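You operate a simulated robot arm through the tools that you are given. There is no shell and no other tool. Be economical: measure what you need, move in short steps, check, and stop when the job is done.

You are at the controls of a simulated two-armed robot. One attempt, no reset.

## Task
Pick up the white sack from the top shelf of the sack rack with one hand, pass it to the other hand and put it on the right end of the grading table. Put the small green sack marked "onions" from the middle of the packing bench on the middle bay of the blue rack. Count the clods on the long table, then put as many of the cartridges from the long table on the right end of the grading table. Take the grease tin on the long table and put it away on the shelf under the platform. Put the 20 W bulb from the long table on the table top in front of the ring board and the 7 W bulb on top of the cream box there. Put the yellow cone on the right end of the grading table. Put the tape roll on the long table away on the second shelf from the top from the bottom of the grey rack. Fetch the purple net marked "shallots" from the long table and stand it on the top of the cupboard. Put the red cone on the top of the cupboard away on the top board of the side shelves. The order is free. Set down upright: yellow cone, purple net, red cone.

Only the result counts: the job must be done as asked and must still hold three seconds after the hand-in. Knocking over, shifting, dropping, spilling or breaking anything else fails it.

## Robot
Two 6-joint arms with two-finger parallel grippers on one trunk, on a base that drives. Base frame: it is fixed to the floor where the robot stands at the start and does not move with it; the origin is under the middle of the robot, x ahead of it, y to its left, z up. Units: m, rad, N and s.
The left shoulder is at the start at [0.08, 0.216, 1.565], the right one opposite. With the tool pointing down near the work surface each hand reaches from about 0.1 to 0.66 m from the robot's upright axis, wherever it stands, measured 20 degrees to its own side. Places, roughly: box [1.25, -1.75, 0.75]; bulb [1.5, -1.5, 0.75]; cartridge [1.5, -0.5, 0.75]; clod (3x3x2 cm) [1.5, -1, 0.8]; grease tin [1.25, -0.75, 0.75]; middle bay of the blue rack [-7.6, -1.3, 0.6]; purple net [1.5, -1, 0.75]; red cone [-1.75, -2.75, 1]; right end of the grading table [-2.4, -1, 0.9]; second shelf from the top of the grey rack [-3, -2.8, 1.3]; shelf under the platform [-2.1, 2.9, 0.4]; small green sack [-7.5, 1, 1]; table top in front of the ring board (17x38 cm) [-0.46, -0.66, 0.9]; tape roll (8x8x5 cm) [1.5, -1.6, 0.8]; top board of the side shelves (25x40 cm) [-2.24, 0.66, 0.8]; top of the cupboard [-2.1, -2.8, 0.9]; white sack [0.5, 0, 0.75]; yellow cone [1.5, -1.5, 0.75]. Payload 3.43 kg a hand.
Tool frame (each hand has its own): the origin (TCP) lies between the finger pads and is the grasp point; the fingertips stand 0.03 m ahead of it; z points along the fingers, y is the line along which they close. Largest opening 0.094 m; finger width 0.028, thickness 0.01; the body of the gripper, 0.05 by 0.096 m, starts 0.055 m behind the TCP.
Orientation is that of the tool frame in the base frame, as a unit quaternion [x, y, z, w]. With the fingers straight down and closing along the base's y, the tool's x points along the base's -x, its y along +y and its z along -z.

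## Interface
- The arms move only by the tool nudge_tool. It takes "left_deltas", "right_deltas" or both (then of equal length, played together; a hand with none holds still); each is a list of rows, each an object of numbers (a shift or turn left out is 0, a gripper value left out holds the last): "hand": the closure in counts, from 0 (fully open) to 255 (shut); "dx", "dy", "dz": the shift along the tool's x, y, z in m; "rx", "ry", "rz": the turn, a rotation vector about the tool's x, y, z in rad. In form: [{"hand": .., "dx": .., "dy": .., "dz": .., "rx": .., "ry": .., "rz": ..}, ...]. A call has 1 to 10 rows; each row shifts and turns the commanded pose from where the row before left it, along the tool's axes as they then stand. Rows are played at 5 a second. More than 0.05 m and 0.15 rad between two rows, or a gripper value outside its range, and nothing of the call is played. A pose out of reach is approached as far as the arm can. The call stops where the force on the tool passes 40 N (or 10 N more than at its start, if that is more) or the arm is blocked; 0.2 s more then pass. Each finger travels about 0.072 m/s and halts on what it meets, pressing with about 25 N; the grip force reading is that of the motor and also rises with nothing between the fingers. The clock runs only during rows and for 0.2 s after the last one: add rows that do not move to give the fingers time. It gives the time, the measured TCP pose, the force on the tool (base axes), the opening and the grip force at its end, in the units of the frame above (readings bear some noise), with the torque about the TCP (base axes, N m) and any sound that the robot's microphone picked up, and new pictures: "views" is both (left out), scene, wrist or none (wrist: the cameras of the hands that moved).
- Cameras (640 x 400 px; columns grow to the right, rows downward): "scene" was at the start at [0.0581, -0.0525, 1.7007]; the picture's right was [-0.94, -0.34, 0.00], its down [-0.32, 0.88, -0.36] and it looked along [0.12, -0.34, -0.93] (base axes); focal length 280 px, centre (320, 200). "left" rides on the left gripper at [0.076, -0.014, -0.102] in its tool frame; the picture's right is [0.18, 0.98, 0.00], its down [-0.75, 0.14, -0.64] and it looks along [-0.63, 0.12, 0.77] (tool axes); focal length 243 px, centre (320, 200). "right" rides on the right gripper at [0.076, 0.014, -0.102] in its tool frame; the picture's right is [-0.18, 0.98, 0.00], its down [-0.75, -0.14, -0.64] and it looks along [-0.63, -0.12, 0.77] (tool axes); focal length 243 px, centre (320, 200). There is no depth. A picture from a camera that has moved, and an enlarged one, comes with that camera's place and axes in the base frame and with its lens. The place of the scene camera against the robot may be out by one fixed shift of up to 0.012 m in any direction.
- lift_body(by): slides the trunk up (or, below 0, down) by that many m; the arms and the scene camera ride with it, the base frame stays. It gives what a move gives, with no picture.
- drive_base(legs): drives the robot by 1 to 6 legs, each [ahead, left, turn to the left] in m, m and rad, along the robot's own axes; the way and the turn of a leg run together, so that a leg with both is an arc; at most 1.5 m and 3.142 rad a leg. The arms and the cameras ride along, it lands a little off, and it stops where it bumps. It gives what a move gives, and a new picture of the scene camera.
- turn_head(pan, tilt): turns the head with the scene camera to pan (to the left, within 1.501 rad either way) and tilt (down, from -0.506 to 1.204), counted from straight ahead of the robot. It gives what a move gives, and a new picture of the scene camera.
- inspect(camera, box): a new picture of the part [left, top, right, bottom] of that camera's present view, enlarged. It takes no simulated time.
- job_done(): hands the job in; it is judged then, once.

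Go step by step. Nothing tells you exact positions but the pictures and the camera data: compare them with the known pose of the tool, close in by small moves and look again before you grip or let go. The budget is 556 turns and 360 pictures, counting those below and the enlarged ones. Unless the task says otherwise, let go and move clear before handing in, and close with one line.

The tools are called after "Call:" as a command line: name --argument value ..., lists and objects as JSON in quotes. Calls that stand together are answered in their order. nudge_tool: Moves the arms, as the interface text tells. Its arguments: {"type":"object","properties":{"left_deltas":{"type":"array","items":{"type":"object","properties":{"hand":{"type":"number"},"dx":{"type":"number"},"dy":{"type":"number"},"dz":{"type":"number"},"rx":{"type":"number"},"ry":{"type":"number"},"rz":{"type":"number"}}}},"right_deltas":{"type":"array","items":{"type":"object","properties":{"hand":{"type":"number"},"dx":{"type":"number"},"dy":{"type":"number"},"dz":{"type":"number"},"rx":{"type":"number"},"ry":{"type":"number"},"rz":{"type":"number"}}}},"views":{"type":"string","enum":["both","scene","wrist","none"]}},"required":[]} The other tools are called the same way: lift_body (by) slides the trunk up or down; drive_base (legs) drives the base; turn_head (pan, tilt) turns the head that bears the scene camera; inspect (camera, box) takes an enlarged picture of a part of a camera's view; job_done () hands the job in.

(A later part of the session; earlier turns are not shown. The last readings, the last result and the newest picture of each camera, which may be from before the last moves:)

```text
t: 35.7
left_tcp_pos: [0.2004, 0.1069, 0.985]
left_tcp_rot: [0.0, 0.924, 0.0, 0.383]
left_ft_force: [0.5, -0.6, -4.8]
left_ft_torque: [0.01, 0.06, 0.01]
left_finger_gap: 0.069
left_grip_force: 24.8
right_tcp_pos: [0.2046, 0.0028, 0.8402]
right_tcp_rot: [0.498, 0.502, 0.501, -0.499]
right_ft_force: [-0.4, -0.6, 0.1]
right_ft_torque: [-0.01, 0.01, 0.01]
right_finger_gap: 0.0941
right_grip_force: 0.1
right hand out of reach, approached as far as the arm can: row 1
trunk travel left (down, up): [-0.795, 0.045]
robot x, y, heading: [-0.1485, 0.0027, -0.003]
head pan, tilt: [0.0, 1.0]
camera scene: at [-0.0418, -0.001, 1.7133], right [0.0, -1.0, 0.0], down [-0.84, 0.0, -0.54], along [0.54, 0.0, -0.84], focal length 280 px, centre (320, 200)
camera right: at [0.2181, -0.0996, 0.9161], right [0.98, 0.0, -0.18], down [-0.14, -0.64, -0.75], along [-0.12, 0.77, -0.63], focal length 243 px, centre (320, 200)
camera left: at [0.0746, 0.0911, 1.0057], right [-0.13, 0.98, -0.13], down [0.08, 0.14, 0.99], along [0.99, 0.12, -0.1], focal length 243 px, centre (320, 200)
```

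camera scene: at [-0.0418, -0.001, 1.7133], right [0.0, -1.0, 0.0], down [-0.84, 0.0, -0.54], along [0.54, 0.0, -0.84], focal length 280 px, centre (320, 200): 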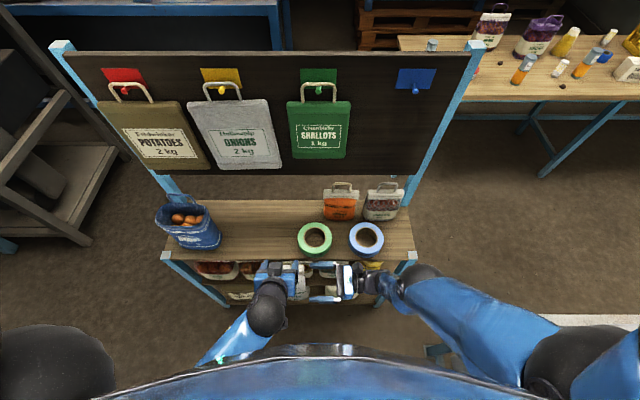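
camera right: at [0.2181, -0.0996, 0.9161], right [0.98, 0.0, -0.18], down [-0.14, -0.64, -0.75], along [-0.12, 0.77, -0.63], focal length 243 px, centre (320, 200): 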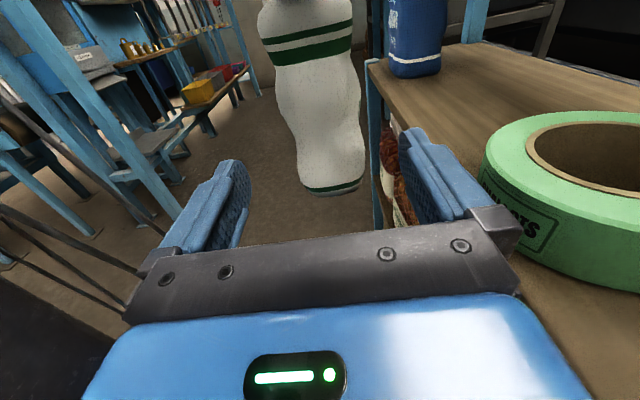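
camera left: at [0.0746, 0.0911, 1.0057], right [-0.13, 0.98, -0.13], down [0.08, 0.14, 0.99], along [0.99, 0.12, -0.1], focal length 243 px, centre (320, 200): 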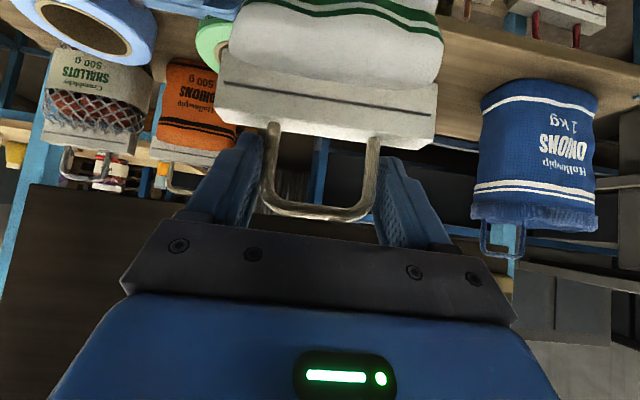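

Aligned. I lower the sack 2.5 cm and advance the right hand 6 cm to straddle its edge.

Call:
nudge_tool --left_deltas '[{"dx": 0.0177, "dz": 0.0177}, {}, {}, {}]' --right_deltas '[{}, {"dz": 0.03}, {"dz": 0.03}, {}]' --views "wrist"

```text
t: 36.7
left_tcp_pos: [0.2018, 0.1073, 0.9604]
left_tcp_rot: [0.0, 0.924, 0.0, 0.382]
left_ft_force: [-1.0, 0.0, -4.7]
left_ft_torque: [0.04, 0.05, 0.02]
left_finger_gap: 0.0694
left_grip_force: 25.2
right_tcp_pos: [0.2026, 0.0627, 0.8418]
right_tcp_rot: [0.5, 0.501, 0.5, -0.498]
right_ft_force: [-0.5, -0.1, 0.1]
right_ft_torque: [0.02, -0.04, -0.02]
right_finger_gap: 0.0941
right_grip_force: 0.0
trunk travel left (down, up): [-0.795, 0.045]
robot x, y, heading: [-0.1491, -0.0024, -0.008]
head pan, tilt: [0.0, 1.0]
camera right: at [0.2154, -0.0397, 0.9177], right [0.98, 0.0, -0.18], down [-0.14, -0.64, -0.75], along [-0.12, 0.77, -0.63], focal length 243 px, centre (320, 200)
camera left: at [0.0758, 0.0928, 0.9806], right [-0.13, 0.98, -0.13], down [0.08, 0.14, 0.99], along [0.99, 0.12, -0.1], focal length 243 px, centre (320, 200)
```

right: 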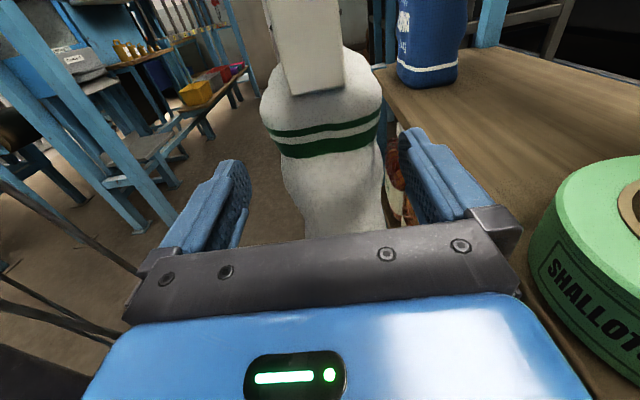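
left: 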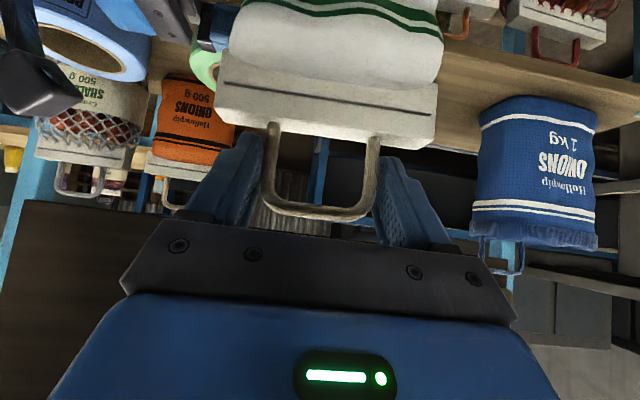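

The sack body sits between the right fingers. Close the right hand.

Call:
nudge_tool --right_deltas '[{"hand": 60}, {"hand": 120}, {"hand": 180}, {"hand": 255}, {"hand": 255}, {"hand": 255}]' --views "wrist"

```text
t: 38.1
left_tcp_pos: [0.2009, 0.1074, 0.9605]
left_tcp_rot: [-0.001, 0.923, 0.0, 0.384]
left_ft_force: [-1.7, 9.1, 1.9]
left_ft_torque: [-0.01, 0.02, 0.01]
left_finger_gap: 0.0655
left_grip_force: 24.7
right_tcp_pos: [0.2013, 0.0632, 0.8409]
right_tcp_rot: [0.499, 0.502, 0.499, -0.5]
right_ft_force: [1.1, -8.0, -2.1]
right_ft_torque: [0.63, 0.17, -0.06]
right_finger_gap: 0.0598
right_grip_force: 25.3
trunk travel left (down, up): [-0.795, 0.045]
robot x, y, heading: [-0.1503, 0.0008, -0.002]
head pan, tilt: [0.0, 1.0]
camera right: at [0.2145, -0.04, 0.9173], right [0.98, 0.0, -0.18], down [-0.14, -0.64, -0.75], along [-0.12, 0.76, -0.63], focal length 243 px, centre (320, 200)
```

right: 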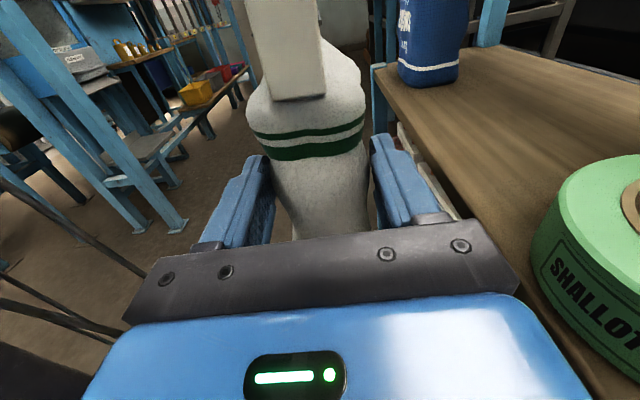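

Right hand grips (60 mm). Now open the left hand and back it away.

Call:
nudge_tool --left_deltas '[{"hand": 150}, {"hand": 60}, {"hand": 0}, {"hand": 0}, {"dz": -0.03}, {"dz": -0.04}, {"dz": -0.04}]' --views "both"

```text
t: 39.7
left_tcp_pos: [0.1246, 0.1125, 1.0357]
left_tcp_rot: [-0.008, 0.924, 0.005, 0.382]
left_ft_force: [-0.1, 0.6, 0.0]
left_ft_torque: [0.02, -0.02, -0.01]
left_finger_gap: 0.0942
left_grip_force: 0.0
right_tcp_pos: [0.2023, 0.0622, 0.8407]
right_tcp_rot: [0.5, 0.501, 0.5, -0.498]
right_ft_force: [0.4, 1.0, 0.4]
right_ft_torque: [-0.25, 0.01, 0.05]
right_finger_gap: 0.0597
right_grip_force: 24.7
trunk travel left (down, up): [-0.795, 0.045]
robot x, y, heading: [-0.1496, 0.0028, 0.001]
head pan, tilt: [0.0, 1.0]
camera scene: at [-0.0404, 0.0013, 1.7126], right [0.0, -1.0, 0.0], down [-0.84, 0.0, -0.54], along [0.54, 0.0, -0.84], focal length 280 px, centre (320, 200)
camera left: at [-0.0006, 0.0958, 1.0559], right [-0.15, 0.98, -0.13], down [0.08, 0.14, 0.99], along [0.99, 0.14, -0.1], focal length 243 px, centre (320, 200)
```

scene: 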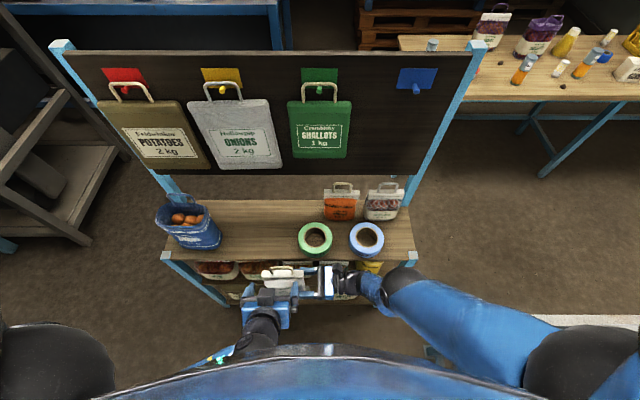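
left: 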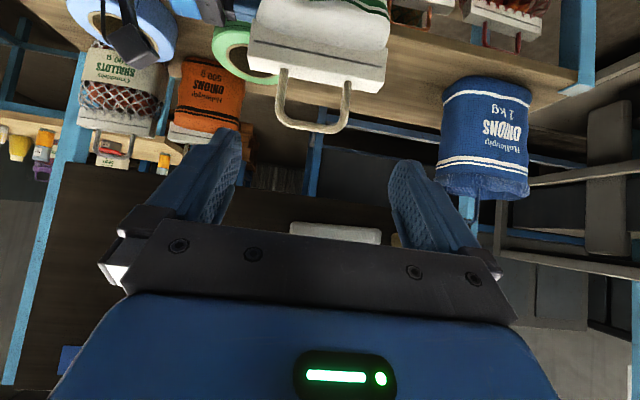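

Handover succeeded; the sack hangs in the right hand. I turn right in place to survey the area behind.

Call:
drive_base --legs '[[0, 0, -0.8]]'

Call:
turn_head --pan -1.3 --tilt 0.6

```text
t: 42.1
left_tcp_pos: [0.1236, -0.1142, 1.0363]
left_tcp_rot: [0.346, 0.857, -0.141, 0.355]
left_ft_force: [-0.2, -0.3, 0.5]
left_ft_torque: [0.02, 0.0, 0.04]
left_finger_gap: 0.0941
left_grip_force: 0.0
right_tcp_pos: [0.1448, -0.2043, 0.842]
right_tcp_rot: [0.653, 0.273, 0.652, -0.27]
right_ft_force: [-0.4, 0.1, 0.2]
right_ft_torque: [-0.19, 0.15, 0.02]
right_finger_gap: 0.06
right_grip_force: 25.0
trunk travel left (down, up): [-0.795, 0.045]
robot x, y, heading: [-0.1532, -0.0004, -0.783]
head pan, tilt: [0.0, 1.0]
camera scene: at [-0.0699, -0.0703, 1.7132], right [-0.71, -0.71, 0.0], down [-0.6, 0.59, -0.54], along [0.38, -0.38, -0.84], focal length 280 px, centre (320, 200)
```

scene: 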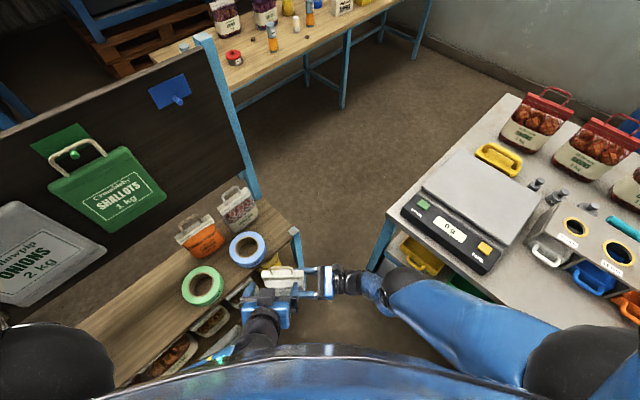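

```text
t: 43.6
left_tcp_pos: [0.124, -0.1148, 1.0375]
left_tcp_rot: [0.344, 0.858, -0.14, 0.355]
left_ft_force: [-0.7, 0.1, 0.4]
left_ft_torque: [-0.01, -0.02, 0.01]
left_finger_gap: 0.0939
left_grip_force: 0.1
right_tcp_pos: [0.1443, -0.2047, 0.842]
right_tcp_rot: [0.654, 0.272, 0.653, -0.269]
right_ft_force: [0.9, 0.0, 0.3]
right_ft_torque: [-0.18, 0.16, 0.0]
right_finger_gap: 0.06
right_grip_force: 25.1
trunk travel left (down, up): [-0.795, 0.045]
robot x, y, heading: [-0.1532, 0.0008, -0.786]
head pan, tilt: [-1.3, 0.6]
camera scene: at [-0.1628, -0.0986, 1.7453], right [-0.87, 0.49, 0.0], down [0.28, 0.49, -0.82], along [-0.4, -0.72, -0.57], focal length 280 px, centre (320, 200)
```

scene: 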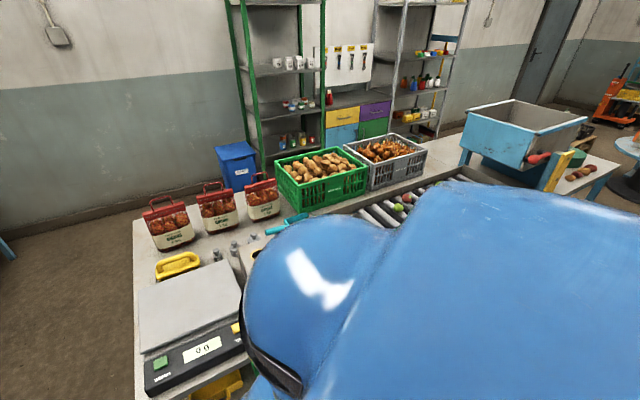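

The grading table runs along my right (front edge y≈-0.57). I turn to face it and look along the aisle.

Call:
drive_base --legs '[[0, 0, -0.79]]'

Call:
turn_head --pan -1.4 --tilt 0.5

```text
t: 46.1
left_tcp_pos: [-0.0398, -0.2759, 1.0363]
left_tcp_rot: [0.65, 0.657, -0.267, 0.272]
left_ft_force: [0.5, 0.5, -0.8]
left_ft_torque: [0.01, -0.02, 0.03]
left_finger_gap: 0.094
left_grip_force: 0.0
right_tcp_pos: [-0.0902, -0.3534, 0.8417]
right_tcp_rot: [0.708, -0.003, 0.706, 0.004]
right_ft_force: [0.0, -0.5, 0.3]
right_ft_torque: [-0.01, 0.24, 0.0]
right_finger_gap: 0.06
right_grip_force: 25.0
trunk travel left (down, up): [-0.795, 0.045]
robot x, y, heading: [-0.1505, 0.002, -1.577]
head pan, tilt: [-1.3, 0.6]
camera scene: at [-0.2265, -0.0533, 1.7453], right [-0.26, 0.97, 0.0], down [0.55, 0.15, -0.83], along [-0.8, -0.21, -0.56], focal length 280 px, centre (320, 200)
```

scene: 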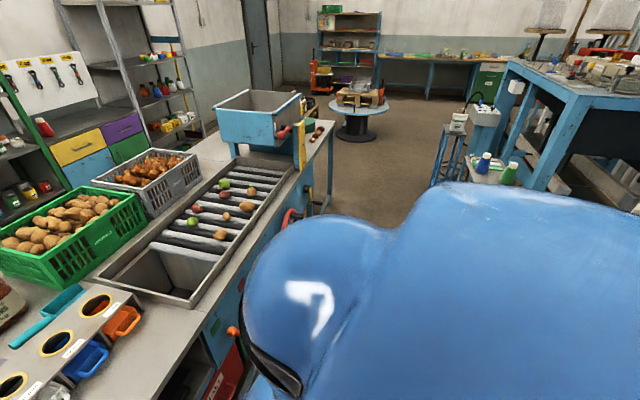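

```text
t: 46.8
left_tcp_pos: [-0.0395, -0.2758, 1.037]
left_tcp_rot: [0.65, 0.657, -0.267, 0.273]
left_ft_force: [0.3, 0.0, 0.6]
left_ft_torque: [0.0, -0.02, 0.03]
left_finger_gap: 0.094
left_grip_force: 0.1
right_tcp_pos: [-0.0909, -0.3546, 0.8415]
right_tcp_rot: [0.708, -0.003, 0.706, 0.005]
right_ft_force: [-0.4, -0.2, -0.3]
right_ft_torque: [0.0, 0.24, 0.0]
right_finger_gap: 0.0596
right_grip_force: 24.9
trunk travel left (down, up): [-0.795, 0.045]
robot x, y, heading: [-0.1502, -0.0021, -1.581]
head pan, tilt: [-1.4, 0.499]
camera scene: at [-0.231, -0.0453, 1.7544], right [-0.16, 0.99, 0.0], down [0.47, 0.08, -0.88], along [-0.87, -0.14, -0.48], focal length 280 px, centre (320, 200)
```

scene: 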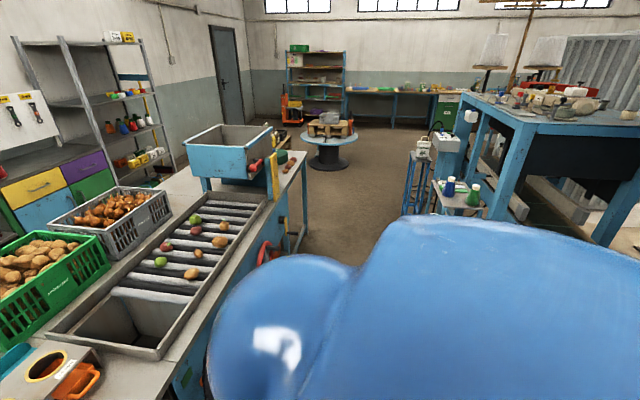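

The aisle is clear. I strafe toward -x along the table in two stages.

Call:
drive_base --legs '[[0, -1.2, 0]]'

```text
t: 52.9
left_tcp_pos: [-1.2581, -0.2592, 1.0363]
left_tcp_rot: [0.652, 0.655, -0.269, 0.271]
left_ft_force: [0.3, -0.5, 0.3]
left_ft_torque: [-0.03, 0.03, -0.01]
left_finger_gap: 0.094
left_grip_force: 0.0
right_tcp_pos: [-1.3102, -0.3354, 0.8416]
right_tcp_rot: [0.709, -0.004, 0.706, 0.007]
right_ft_force: [0.7, 0.4, -1.3]
right_ft_torque: [0.02, 0.23, 0.03]
right_finger_gap: 0.0599
right_grip_force: 25.0
trunk travel left (down, up): [-0.795, 0.045]
robot x, y, heading: [-1.3651, 0.015, -1.587]
head pan, tilt: [-1.4, 0.499]
camera scene: at [-1.4472, -0.0272, 1.7545], right [-0.15, 0.99, 0.0], down [0.47, 0.07, -0.88], along [-0.87, -0.13, -0.48], focal length 280 px, centre (320, 200)
```

scene: 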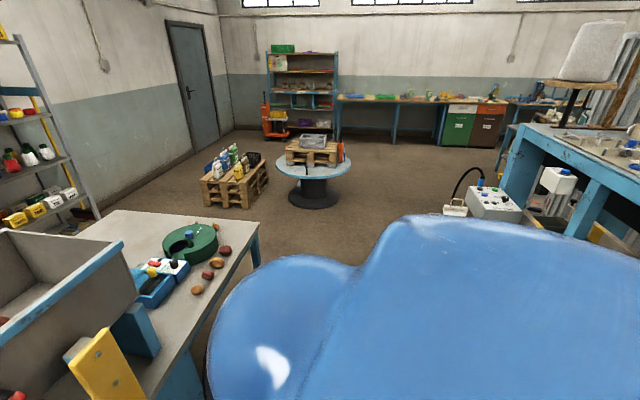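

The right end has a green round part, a small blue control and some onions; free space exists toward its far and end corners. I continue 0.95 m and look straight down at it.

Call:
drive_base --legs '[[0, -1.0, 0]]'

Call:
turn_head --pan 0 --tilt 0.8

```text
t: 58.1
left_tcp_pos: [-2.2477, -0.2403, 1.0355]
left_tcp_rot: [0.653, 0.654, -0.268, 0.271]
left_ft_force: [-0.2, -0.1, 0.1]
left_ft_torque: [-0.01, 0.03, 0.02]
left_finger_gap: 0.094
left_grip_force: 0.0
right_tcp_pos: [-2.2999, -0.3168, 0.8428]
right_tcp_rot: [0.709, -0.006, 0.705, 0.008]
right_ft_force: [0.6, 0.1, 0.7]
right_ft_torque: [-0.01, 0.23, 0.01]
right_finger_gap: 0.06
right_grip_force: 24.9
trunk travel left (down, up): [-0.795, 0.045]
robot x, y, heading: [-2.3584, 0.0346, -1.591]
head pan, tilt: [-1.4, 0.499]
camera scene: at [-2.4359, -0.0078, 1.7545], right [-0.15, 0.99, 0.0], down [0.47, 0.07, -0.88], along [-0.87, -0.13, -0.48], focal length 280 px, centre (320, 200)
```

scene: 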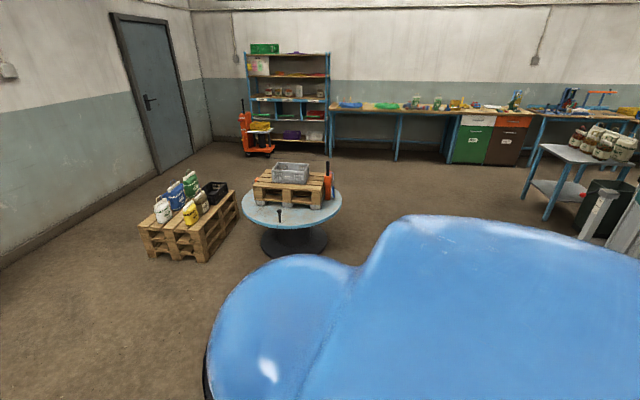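

```text
t: 59.6
left_tcp_pos: [-2.2486, -0.2407, 1.0361]
left_tcp_rot: [0.653, 0.655, -0.268, 0.271]
left_ft_force: [-0.7, -1.0, 0.1]
left_ft_torque: [0.0, 0.06, 0.0]
left_finger_gap: 0.0942
left_grip_force: 0.0
right_tcp_pos: [-2.3007, -0.3162, 0.8411]
right_tcp_rot: [0.708, -0.005, 0.706, 0.007]
right_ft_force: [-1.2, 0.3, 0.4]
right_ft_torque: [0.01, 0.22, 0.01]
right_finger_gap: 0.0596
right_grip_force: 24.9
trunk travel left (down, up): [-0.795, 0.045]
robot x, y, heading: [-2.3555, 0.0367, -1.593]
head pan, tilt: [0.0, 0.799]
camera scene: at [-2.3494, -0.0748, 1.7284], right [-1.0, 0.02, 0.0], down [0.02, 0.72, -0.7], along [-0.02, -0.7, -0.72], focal length 280 px, centre (320, 200)
```

scene: 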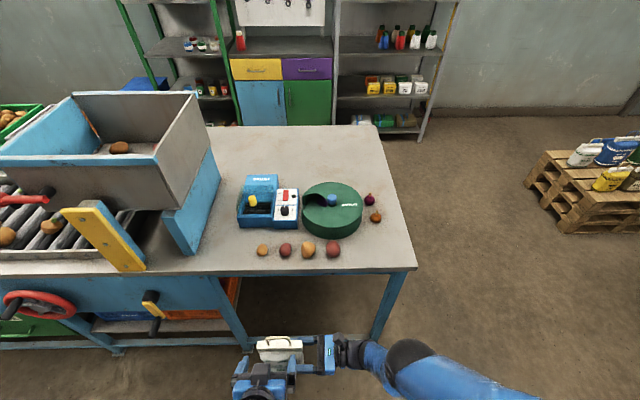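

The back corner of the right end (around x -2.4, y -1.25) is free, reachable from the table's end. First I test how high I can raise the sack.

Call:
lift_body --by 0.045

Call:
nudge_tool --right_deltas '[{"dx": 0.03, "dy": 0.02}, {"dx": 0.03, "dy": 0.02}, {"dx": 0.03, "dy": 0.02}, {"dx": 0.03, "dy": 0.02}]' --views "scene"

```text
t: 60.5
left_tcp_pos: [-2.2476, -0.2408, 1.0775]
left_tcp_rot: [0.655, 0.654, -0.263, 0.274]
left_ft_force: [0.4, 0.2, 0.6]
left_ft_torque: [-0.02, 0.03, 0.01]
left_finger_gap: 0.094
left_grip_force: 0.1
right_tcp_pos: [-2.301, -0.3174, 0.8865]
right_tcp_rot: [0.708, -0.007, 0.706, 0.009]
right_ft_force: [-0.3, 0.9, -5.2]
right_ft_torque: [0.0, 0.22, -0.01]
right_finger_gap: 0.0598
right_grip_force: 24.8
trunk travel left (down, up): [-0.84, 0.0]
robot x, y, heading: [-2.3604, 0.0352, -1.589]
head pan, tilt: [0.0, 0.799]
```

```text
t: 61.5
left_tcp_pos: [-2.2478, -0.2405, 1.0787]
left_tcp_rot: [0.654, 0.654, -0.265, 0.273]
left_ft_force: [0.0, -0.2, -0.1]
left_ft_torque: [0.0, -0.02, 0.01]
left_finger_gap: 0.0941
left_grip_force: 0.1
right_tcp_pos: [-2.2957, -0.4288, 0.9514]
right_tcp_rot: [0.708, -0.006, 0.706, 0.007]
right_ft_force: [0.4, 0.6, -4.4]
right_ft_torque: [0.03, 0.23, 0.04]
right_finger_gap: 0.0596
right_grip_force: 25.6
right hand out of reach, approached as far as the arm can: row 1, 2, 3, 4
trunk travel left (down, up): [-0.84, 0.0]
robot x, y, heading: [-2.358, 0.0325, -1.598]
head pan, tilt: [0.0, 0.799]
camera scene: at [-2.349, -0.0759, 1.7733], right [-1.0, 0.02, 0.0], down [0.02, 0.72, -0.7], along [-0.02, -0.7, -0.72], focal length 280 px, centre (320, 200)
```

scene: 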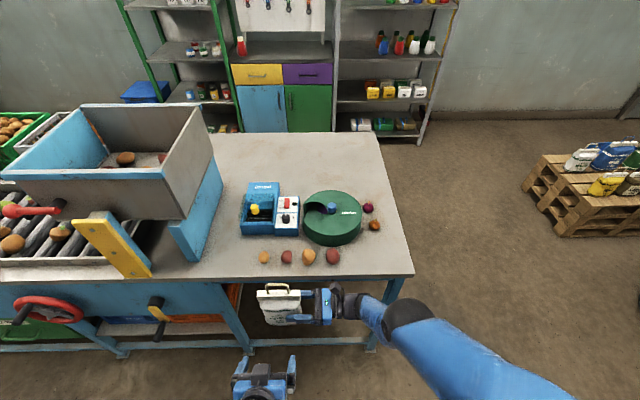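

Extending forward gives height. I drive around to the table's right end: strafe to x≈-3.25, turn to face +x, then move to y≈-1.2.

Call:
drive_base --legs '[[0, -0.9, 0], [0, 0, 1.59], [0, -1.2, 0]]'

```text
t: 75.8
left_tcp_pos: [-2.9875, -1.0146, 1.0816]
left_tcp_rot: [-0.015, 0.924, 0.007, 0.382]
left_ft_force: [-0.9, -0.3, 0.4]
left_ft_torque: [0.01, -0.01, 0.03]
left_finger_gap: 0.094
left_grip_force: 0.0
right_tcp_pos: [-2.7964, -1.0572, 0.9508]
right_tcp_rot: [0.497, 0.504, 0.498, -0.501]
right_ft_force: [1.7, 0.1, -5.3]
right_ft_torque: [-0.24, -0.02, -0.01]
right_finger_gap: 0.0595
right_grip_force: 25.1
trunk travel left (down, up): [-0.84, 0.0]
robot x, y, heading: [-3.2576, -1.1299, 0.011]
head pan, tilt: [0.0, 0.799]
camera scene: at [-3.1404, -1.1286, 1.7734], right [0.01, -1.0, 0.0], down [-0.72, -0.01, -0.7], along [0.7, 0.01, -0.72], focal length 280 px, centre (320, 200)
```

scene: 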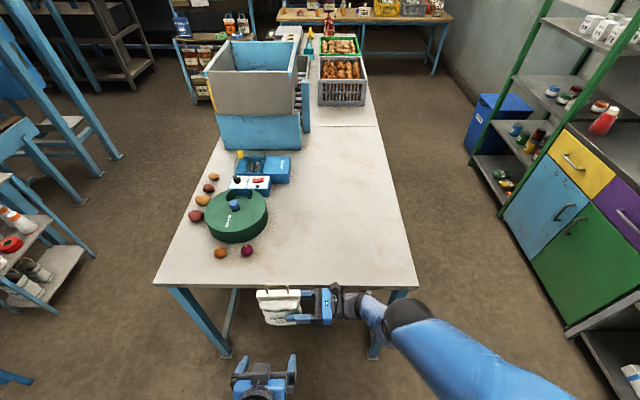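

A superb view of the table end; the right half is free. I back up slightly and shift right, then extend and raise the sack higher.

Call:
drive_base --legs '[[-0.12, -0.25, 0]]'

Call:
nudge_tool --right_deltas '[{"dx": 0.02, "dy": 0.03}, {"dx": 0.02, "dy": 0.03}, {"dx": 0.02, "dy": 0.03}, {"dx": 0.02, "dy": 0.03}]' --views "scene"

```text
t: 77.7
left_tcp_pos: [-3.1032, -1.2638, 1.0813]
left_tcp_rot: [-0.017, 0.924, 0.006, 0.381]
left_ft_force: [0.1, 1.6, 0.2]
left_ft_torque: [-0.07, -0.03, -0.03]
left_finger_gap: 0.094
left_grip_force: 0.0
right_tcp_pos: [-2.9133, -1.3041, 0.9508]
right_tcp_rot: [0.497, 0.505, 0.496, -0.502]
right_ft_force: [0.6, -0.1, -4.3]
right_ft_torque: [-0.24, -0.05, -0.03]
right_finger_gap: 0.0596
right_grip_force: 24.8
trunk travel left (down, up): [-0.84, 0.0]
robot x, y, heading: [-3.3789, -1.386, 0.013]
head pan, tilt: [0.0, 0.799]
camera scene: at [-3.2553, -1.3768, 1.7732], right [0.01, -1.0, 0.0], down [-0.72, -0.01, -0.7], along [0.7, 0.01, -0.72], focal length 280 px, centre (320, 200)
```

scene: 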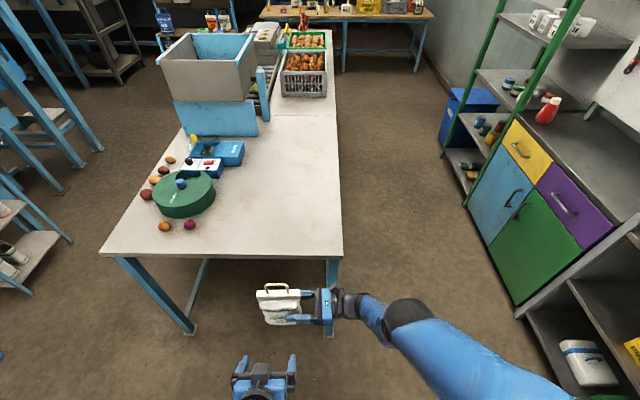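

```text
t: 78.7
left_tcp_pos: [-3.1041, -1.2674, 1.0817]
left_tcp_rot: [-0.017, 0.924, 0.009, 0.381]
left_ft_force: [-0.2, 0.3, 0.1]
left_ft_torque: [0.0, 0.01, 0.0]
left_finger_gap: 0.094
left_grip_force: 0.1
right_tcp_pos: [-2.8046, -1.3099, 1.0424]
right_tcp_rot: [0.496, 0.505, 0.495, -0.504]
right_ft_force: [-0.9, -0.8, -6.8]
right_ft_torque: [-0.22, -0.01, -0.01]
right_finger_gap: 0.0598
right_grip_force: 24.9
right hand out of reach, approached as far as the arm can: row 2, 3, 4
trunk travel left (down, up): [-0.84, 0.0]
robot x, y, heading: [-3.3771, -1.3811, 0.016]
head pan, tilt: [0.0, 0.799]
camera scene: at [-3.256, -1.3825, 1.7732], right [0.01, -1.0, 0.0], down [-0.72, -0.01, -0.7], along [0.7, 0.01, -0.72], focal length 280 px, centre (320, 200)
```

scene: 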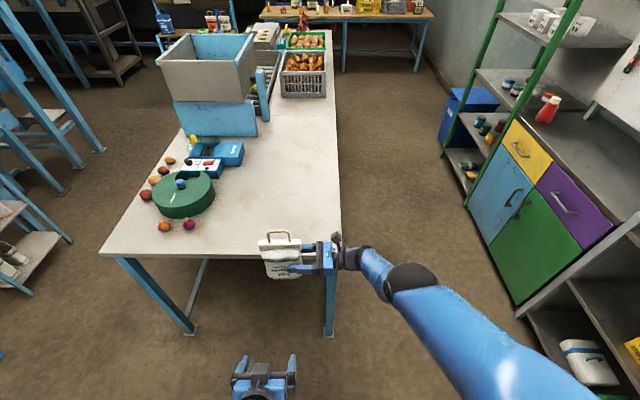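

Sack is now at z≈1.04 (bottom ≈0.96), above the ~0.91 table. I drive ahead over the table.

Call:
drive_base --legs '[[0.15, 0, 0], [0.14, 0, 0]]'

```text
t: 81.0
left_tcp_pos: [-2.8157, -1.2628, 1.0822]
left_tcp_rot: [-0.016, 0.924, 0.008, 0.382]
left_ft_force: [-0.4, 0.3, 0.5]
left_ft_torque: [0.03, -0.01, 0.01]
left_finger_gap: 0.0941
left_grip_force: 0.0
right_tcp_pos: [-2.5171, -1.3047, 1.0436]
right_tcp_rot: [0.496, 0.505, 0.498, -0.502]
right_ft_force: [-0.6, 0.4, -4.7]
right_ft_torque: [-0.24, -0.02, -0.02]
right_finger_gap: 0.0594
right_grip_force: 24.9
trunk travel left (down, up): [-0.84, 0.0]
robot x, y, heading: [-3.0841, -1.3771, 0.014]
head pan, tilt: [0.0, 0.799]
camera scene: at [-2.9696, -1.3778, 1.7738], right [0.01, -1.0, 0.0], down [-0.71, -0.01, -0.7], along [0.7, 0.01, -0.71], focal length 280 px, centre (320, 200)
```

scene: 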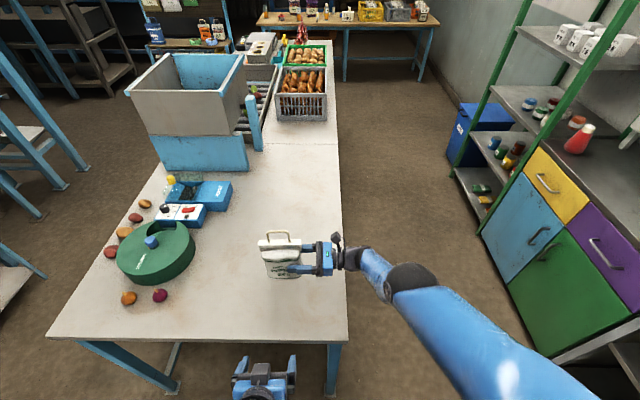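

Now over free table. I lower in small steps watching the force.

Call:
nudge_tool --right_deltas '[{"dx": -0.015}, {"dx": -0.015}, {"dx": -0.01}, {}]' --views "wrist"

```text
t: 82.0
left_tcp_pos: [-2.8109, -1.2625, 1.0811]
left_tcp_rot: [-0.017, 0.924, 0.008, 0.382]
left_ft_force: [1.1, -0.6, 0.2]
left_ft_torque: [0.01, -0.02, -0.01]
left_finger_gap: 0.0941
left_grip_force: 0.1
right_tcp_pos: [-2.53, -1.308, 1.0218]
right_tcp_rot: [0.497, 0.504, 0.496, -0.502]
right_ft_force: [0.6, 0.9, -4.6]
right_ft_torque: [-0.26, 0.0, 0.01]
right_finger_gap: 0.0595
right_grip_force: 25.1
right hand out of reach, approached as far as the arm can: row 1, 2, 3
trunk travel left (down, up): [-0.84, 0.0]
robot x, y, heading: [-3.0852, -1.381, 0.013]
head pan, tilt: [0.0, 0.799]
camera right: at [-2.5159, -1.4098, 1.0973], right [0.98, 0.01, -0.18], down [-0.13, -0.65, -0.75], along [-0.13, 0.76, -0.63], focal length 243 px, centre (320, 200)
```

right: 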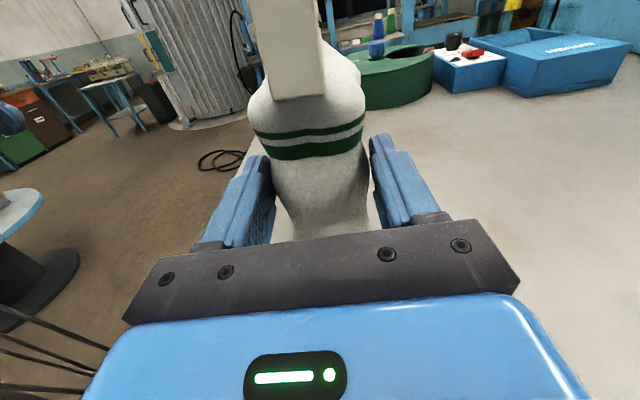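

I lower with the trunk instead, which keeps the arm pose.

Call:
lift_body --by -0.02

Call:
lift_body --by -0.01

Call:
lift_body --by -0.01

```text
t: 82.7
left_tcp_pos: [-2.8103, -1.2643, 1.0638]
left_tcp_rot: [-0.017, 0.924, 0.005, 0.383]
left_ft_force: [-1.0, 0.9, 0.1]
left_ft_torque: [0.01, -0.02, 0.0]
left_finger_gap: 0.094
left_grip_force: 0.1
right_tcp_pos: [-2.5306, -1.3083, 1.0019]
right_tcp_rot: [0.497, 0.504, 0.496, -0.502]
right_ft_force: [-0.2, -0.3, -5.5]
right_ft_torque: [-0.27, 0.03, -0.01]
right_finger_gap: 0.0593
right_grip_force: 25.1
trunk travel left (down, up): [-0.82, 0.02]
robot x, y, heading: [-3.0832, -1.381, 0.017]
head pan, tilt: [0.0, 0.799]
```

```text
t: 83.3
left_tcp_pos: [-2.8105, -1.2625, 1.053]
left_tcp_rot: [-0.017, 0.924, 0.006, 0.383]
left_ft_force: [-0.3, 0.1, -0.1]
left_ft_torque: [-0.01, -0.01, 0.01]
left_finger_gap: 0.0941
left_grip_force: 0.0
right_tcp_pos: [-2.5324, -1.3086, 0.9923]
right_tcp_rot: [0.497, 0.504, 0.497, -0.503]
right_ft_force: [-0.5, 0.6, -5.3]
right_ft_torque: [-0.21, 0.01, 0.04]
right_finger_gap: 0.0595
right_grip_force: 25.7
trunk travel left (down, up): [-0.81, 0.03]
robot x, y, heading: [-3.0888, -1.3781, 0.014]
head pan, tilt: [0.0, 0.799]
```

```text
t: 83.9
left_tcp_pos: [-2.8121, -1.2627, 1.0434]
left_tcp_rot: [-0.017, 0.924, 0.005, 0.383]
left_ft_force: [-0.1, -0.3, 0.3]
left_ft_torque: [0.01, 0.01, 0.01]
left_finger_gap: 0.094
left_grip_force: 0.1
right_tcp_pos: [-2.532, -1.3083, 0.982]
right_tcp_rot: [0.497, 0.504, 0.496, -0.503]
right_ft_force: [0.2, 0.4, -5.4]
right_ft_torque: [-0.23, -0.02, -0.04]
right_finger_gap: 0.0596
right_grip_force: 25.0
trunk travel left (down, up): [-0.8, 0.04]
robot x, y, heading: [-3.0844, -1.3789, 0.011]
head pan, tilt: [0.0, 0.799]
```

Call:
lift_body --by -0.01

Call:
inspect --camera "scene" --box '[180, 200, 420, 350]'

```text
t: 84.4
left_tcp_pos: [-2.8128, -1.2639, 1.0353]
left_tcp_rot: [-0.017, 0.924, 0.005, 0.383]
left_ft_force: [-0.3, -0.3, -0.4]
left_ft_torque: [-0.01, 0.01, 0.02]
left_finger_gap: 0.0939
left_grip_force: 0.0
right_tcp_pos: [-2.5335, -1.3064, 0.9745]
right_tcp_rot: [0.494, 0.505, 0.498, -0.503]
right_ft_force: [-1.2, -1.9, 8.6]
right_ft_torque: [0.9, -0.16, 0.04]
right_finger_gap: 0.0594
right_grip_force: 24.9
trunk travel left (down, up): [-0.79, 0.05]
robot x, y, heading: [-3.0851, -1.38, 0.012]
head pan, tilt: [0.0, 0.799]
```

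```text
2.67 times, centred on (300, 275) of scene
camera zoom: at [-2.9679, -1.3783, 1.7237], right [0.01, -1.0, 0.0], down [-0.72, -0.01, -0.7], along [0.7, 0.01, -0.72], focal length 746 px, centre (373, 0)
```

zoom: 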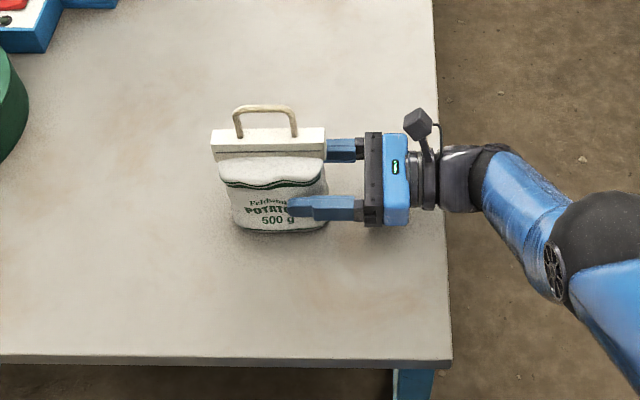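

Contact with the table. Open the right hand and withdraw sideways.

Call:
nudge_tool --right_deltas '[{"hand": 170}, {"hand": 110}, {"hand": 50}, {"hand": 0}, {"hand": 0}]' --views "wrist"

```text
t: 85.6
left_tcp_pos: [-2.8124, -1.2626, 1.0322]
left_tcp_rot: [-0.017, 0.923, 0.007, 0.383]
left_ft_force: [0.0, 1.4, 0.5]
left_ft_torque: [-0.02, 0.02, -0.03]
left_finger_gap: 0.0939
left_grip_force: 0.1
right_tcp_pos: [-2.5329, -1.3076, 0.9729]
right_tcp_rot: [0.495, 0.505, 0.496, -0.503]
right_ft_force: [-0.6, -0.6, -0.9]
right_ft_torque: [0.02, -0.01, 0.01]
right_finger_gap: 0.0939
right_grip_force: 0.1
trunk travel left (down, up): [-0.79, 0.05]
robot x, y, heading: [-3.0859, -1.3799, 0.014]
head pan, tilt: [0.0, 0.799]
camera right: at [-2.5182, -1.41, 1.0485], right [0.98, 0.01, -0.18], down [-0.13, -0.65, -0.75], along [-0.13, 0.76, -0.63], focal length 243 px, centre (320, 200)
```

right: 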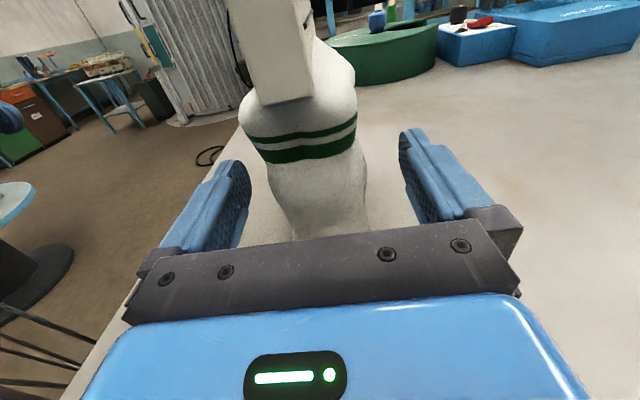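

Both fingers are clear. I strafe the base right to withdraw rigidly, then back off.

Call:
drive_base --legs '[[0, -0.14, 0], [-0.3, 0, 0]]'

```text
t: 88.6
left_tcp_pos: [-3.1073, -1.4067, 1.0308]
left_tcp_rot: [-0.015, 0.924, 0.009, 0.381]
left_ft_force: [-0.3, -0.2, 0.5]
left_ft_torque: [-0.02, 0.01, -0.02]
left_finger_gap: 0.0945
left_grip_force: 0.0
right_tcp_pos: [-2.8271, -1.4525, 0.9713]
right_tcp_rot: [0.497, 0.504, 0.497, -0.503]
right_ft_force: [0.4, -0.1, -0.3]
right_ft_torque: [0.0, 0.0, -0.02]
right_finger_gap: 0.0941
right_grip_force: 0.0
trunk travel left (down, up): [-0.79, 0.05]
robot x, y, heading: [-3.3855, -1.5202, 0.007]
head pan, tilt: [0.0, 0.799]
camera scene: at [-3.2597, -1.5224, 1.7231], right [0.01, -1.0, 0.0], down [-0.72, -0.01, -0.7], along [0.69, 0.01, -0.72], focal length 280 px, centre (320, 200)
```

scene: 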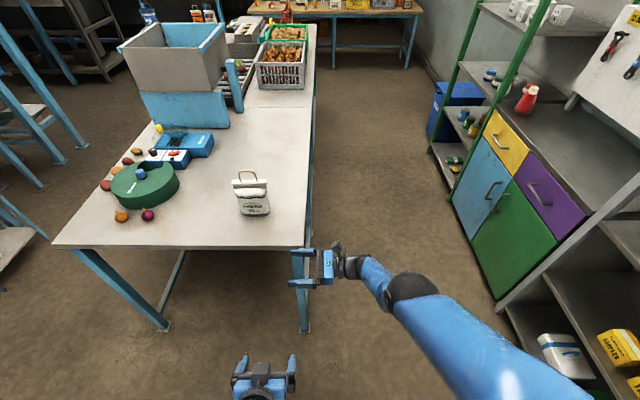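

White sack done and standing. Next the red cone on the cupboard (visible upper right). First I restore the right hand to fingers-down, pulled back.

Call:
nudge_tool --right_deltas '[{"dy": -0.045}, {"dy": -0.045}, {"dy": -0.045}, {"dx": -0.03, "dz": -0.03}, {"dz": -0.04}, {"dz": -0.04}, {"ry": -0.15}, {"ry": -0.15}, {"ry": -0.15}, {"ry": -0.15}]' --views "none"

Call:
nudge_tool --right_deltas '[{"ry": -0.15}, {"ry": -0.15}, {"ry": -0.15}, {"ry": -0.15}, {"ry": -0.15}, {"ry": -0.15}, {"ry": -0.071}, {"rz": -0.15}, {"rz": -0.15}, {"rz": -0.15}]' --views "none"

Call:
nudge_tool --right_deltas '[{"rz": -0.15}, {"rz": -0.15}, {"rz": -0.15}, {"rz": -0.15}, {"rz": -0.15}, {"rz": -0.15}, {"rz": -0.15}, {"rz": -0.071}]' --views "none"

```text
t: 90.8
left_tcp_pos: [-3.11, -1.4062, 1.0326]
left_tcp_rot: [-0.016, 0.924, 0.009, 0.382]
left_ft_force: [0.0, 0.2, 0.2]
left_ft_torque: [0.01, 0.0, 0.0]
left_finger_gap: 0.0939
left_grip_force: 0.0
right_tcp_pos: [-2.9215, -1.555, 0.8929]
right_tcp_rot: [0.622, 0.63, 0.328, -0.33]
right_ft_force: [0.6, -0.1, 0.0]
right_ft_torque: [0.02, 0.03, -0.01]
right_finger_gap: 0.0941
right_grip_force: 0.1
right hand out of reach, approached as far as the arm can: row 1, 2, 3, 4
trunk travel left (down, up): [-0.79, 0.05]
robot x, y, heading: [-3.3817, -1.5242, 0.01]
head pan, tilt: [0.0, 0.799]
```

```text
t: 93.0
left_tcp_pos: [-3.1095, -1.4067, 1.0304]
left_tcp_rot: [-0.015, 0.924, 0.008, 0.382]
left_ft_force: [-0.3, -0.7, -0.2]
left_ft_torque: [-0.03, 0.01, 0.02]
left_finger_gap: 0.0941
left_grip_force: 0.0
right_tcp_pos: [-2.9222, -1.5545, 0.8948]
right_tcp_rot: [0.525, 0.851, 0.0, 0.002]
right_ft_force: [-0.2, -0.7, 0.3]
right_ft_torque: [0.0, -0.01, -0.01]
right_finger_gap: 0.0936
right_grip_force: 0.0
trunk travel left (down, up): [-0.79, 0.05]
robot x, y, heading: [-3.3859, -1.5209, 0.013]
head pan, tilt: [0.0, 0.799]
```

```text
t: 94.8
left_tcp_pos: [-3.1095, -1.4073, 1.0309]
left_tcp_rot: [-0.014, 0.924, 0.007, 0.382]
left_ft_force: [-0.1, 0.0, -0.6]
left_ft_torque: [-0.03, -0.03, 0.02]
left_finger_gap: 0.0939
left_grip_force: 0.1
right_tcp_pos: [-2.9222, -1.5567, 0.894]
right_tcp_rot: [-0.007, 1.0, 0.0, 0.001]
right_ft_force: [0.0, -1.0, 0.1]
right_ft_torque: [0.02, 0.0, -0.02]
right_finger_gap: 0.094
right_grip_force: 0.1
trunk travel left (down, up): [-0.79, 0.05]
robot x, y, heading: [-3.384, -1.5246, 0.007]
head pan, tilt: [0.0, 0.799]
```

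I pull the right hand in, then drive to the cupboard facing it.

Call:
nudge_tool --right_deltas '[{"dx": 0.045}, {"dx": 0.045}, {"dx": 0.045}, {"dy": -0.045}, {"dy": -0.045}, {"dy": -0.045}, {"dy": -0.045}, {"dy": -0.045}, {"dz": -0.045}, {"dz": -0.045}]' --views "none"

Call:
drive_base --legs '[[0, 0, -1.58], [0.35, 1.4, 0]]'

```text
t: 97.0
left_tcp_pos: [-3.109, -1.4065, 1.0323]
left_tcp_rot: [-0.016, 0.924, 0.008, 0.382]
left_ft_force: [-0.3, -0.2, 0.0]
left_ft_torque: [0.02, 0.04, -0.04]
left_finger_gap: 0.094
left_grip_force: 0.1
right_tcp_pos: [-3.0555, -1.7806, 0.9816]
right_tcp_rot: [-0.005, 1.0, -0.001, 0.001]
right_ft_force: [0.1, 0.3, 0.0]
right_ft_torque: [-0.01, -0.01, 0.03]
right_finger_gap: 0.0939
right_grip_force: 0.2
trunk travel left (down, up): [-0.79, 0.05]
robot x, y, heading: [-3.3872, -1.5257, 0.01]
head pan, tilt: [0.0, 0.799]
```

```text
t: 104.2
left_tcp_pos: [-2.7844, -1.9436, 1.0357]
left_tcp_rot: [0.659, 0.644, -0.274, 0.275]
left_ft_force: [-0.8, 1.1, -0.3]
left_ft_torque: [-0.04, -0.04, 0.06]
left_finger_gap: 0.0942
left_grip_force: 0.0
right_tcp_pos: [-3.1621, -1.9774, 0.9836]
right_tcp_rot: [0.723, 0.691, -0.003, 0.007]
right_ft_force: [-0.9, 1.9, 0.1]
right_ft_torque: [-0.12, -0.03, -0.01]
right_finger_gap: 0.0939
right_grip_force: 0.0
trunk travel left (down, up): [-0.79, 0.05]
robot x, y, heading: [-2.8796, -1.6787, -1.617]
head pan, tilt: [0.0, 0.799]
stopped in leg 2: the robot was blocked; the commanded pose is now the measured one
camera scene: at [-2.8862, -1.7653, 1.725], right [-1.0, 0.05, -0.01], down [0.04, 0.7, -0.71], along [-0.03, -0.71, -0.71], focal length 280 px, centre (320, 200)
```

scene: 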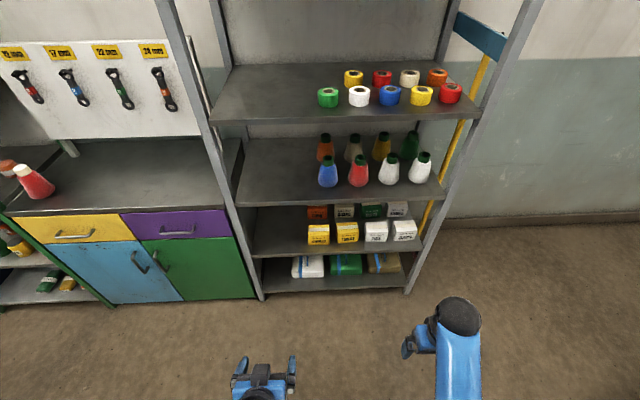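

The base was blocked, probably by the table's corner. I check the table and then move away from it.

Call:
turn_head --pan 1.4 --tilt 0.8

```text
t: 105.8
left_tcp_pos: [-2.7763, -1.9597, 1.0317]
left_tcp_rot: [0.66, 0.647, -0.271, 0.268]
left_ft_force: [-0.3, 0.0, -0.3]
left_ft_torque: [0.01, -0.02, 0.01]
left_finger_gap: 0.094
left_grip_force: 0.0
right_tcp_pos: [-3.1539, -1.9939, 0.9801]
right_tcp_rot: [0.722, 0.691, 0.0, -0.001]
right_ft_force: [0.2, -1.1, -0.3]
right_ft_torque: [0.0, 0.06, -0.01]
right_finger_gap: 0.0938
right_grip_force: 0.1
trunk travel left (down, up): [-0.79, 0.05]
robot x, y, heading: [-2.8836, -1.6799, -1.614]
head pan, tilt: [1.4, 0.799]
camera scene: at [-2.7912, -1.7287, 1.7233], right [-0.22, -0.98, 0.0], down [-0.7, 0.16, -0.7], along [0.68, -0.15, -0.72], focal length 280 px, centre (320, 200)
```

scene: 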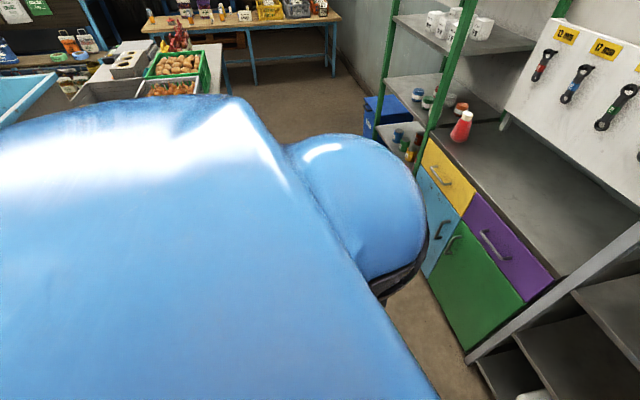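

The footprint radius is about 0.3 m; I steer away from the corner and go on along the corridor's middle.

Call:
drive_base --legs '[[0, -0.06, 0], [0.33, 0, 0.04], [0, 1.0, 0]]'

Call:
turn_head --pan 0.1 --tilt 0.9

```text
t: 113.4
left_tcp_pos: [-1.8228, -2.2895, 1.0311]
left_tcp_rot: [0.649, 0.657, -0.267, 0.273]
left_ft_force: [0.1, -0.8, 0.3]
left_ft_torque: [0.01, -0.02, -0.01]
left_finger_gap: 0.0942
left_grip_force: 0.0
right_tcp_pos: [-2.1999, -2.3343, 0.9808]
right_tcp_rot: [0.711, 0.703, 0.0, 0.0]
right_ft_force: [0.2, -0.2, -0.5]
right_ft_torque: [0.0, -0.01, 0.01]
right_finger_gap: 0.094
right_grip_force: 0.0
trunk travel left (down, up): [-0.79, 0.05]
robot x, y, heading: [-1.9309, -2.0107, -1.579]
head pan, tilt: [1.4, 0.799]
camera scene: at [-1.8463, -2.0573, 1.7235], right [-0.18, -0.98, 0.0], down [-0.7, 0.13, -0.7], along [0.69, -0.13, -0.72], focal length 280 px, centre (320, 200)
```

scene: 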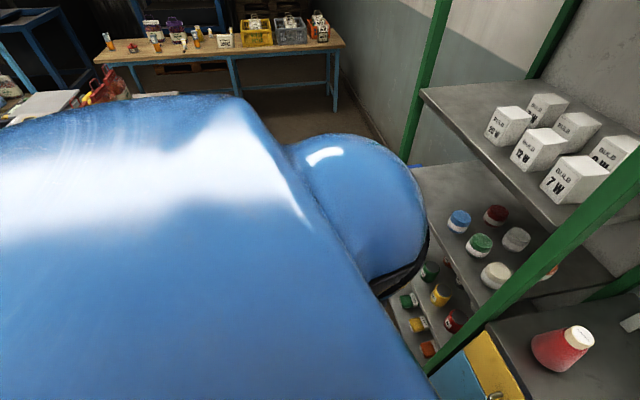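

```text
t: 114.8
left_tcp_pos: [-1.8218, -2.2879, 1.0316]
left_tcp_rot: [0.649, 0.657, -0.268, 0.274]
left_ft_force: [-0.2, -0.2, 0.5]
left_ft_torque: [0.01, -0.01, -0.01]
left_finger_gap: 0.0939
left_grip_force: 0.1
right_tcp_pos: [-2.199, -2.3342, 0.9813]
right_tcp_rot: [0.71, 0.704, -0.001, -0.001]
right_ft_force: [-0.3, 0.6, -1.1]
right_ft_torque: [0.0, 0.0, 0.0]
right_finger_gap: 0.0938
right_grip_force: 0.1
trunk travel left (down, up): [-0.79, 0.05]
robot x, y, heading: [-1.9329, -2.0129, -1.581]
head pan, tilt: [0.099, 0.901]
camera scene: at [-1.9174, -2.1178, 1.7155], right [-1.0, -0.09, 0.0], down [-0.07, 0.78, -0.62], along [0.05, -0.62, -0.78], focal length 280 px, centre (320, 200)
```

scene: 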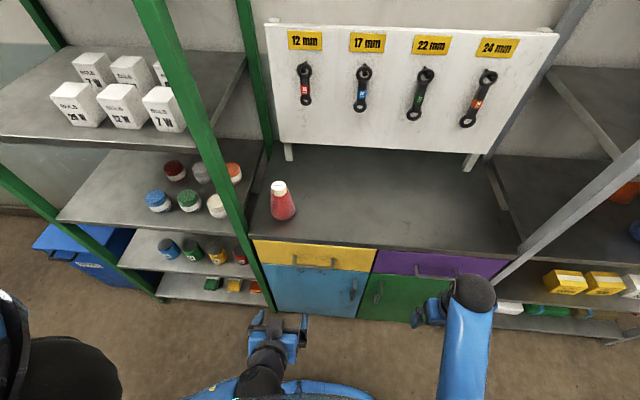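

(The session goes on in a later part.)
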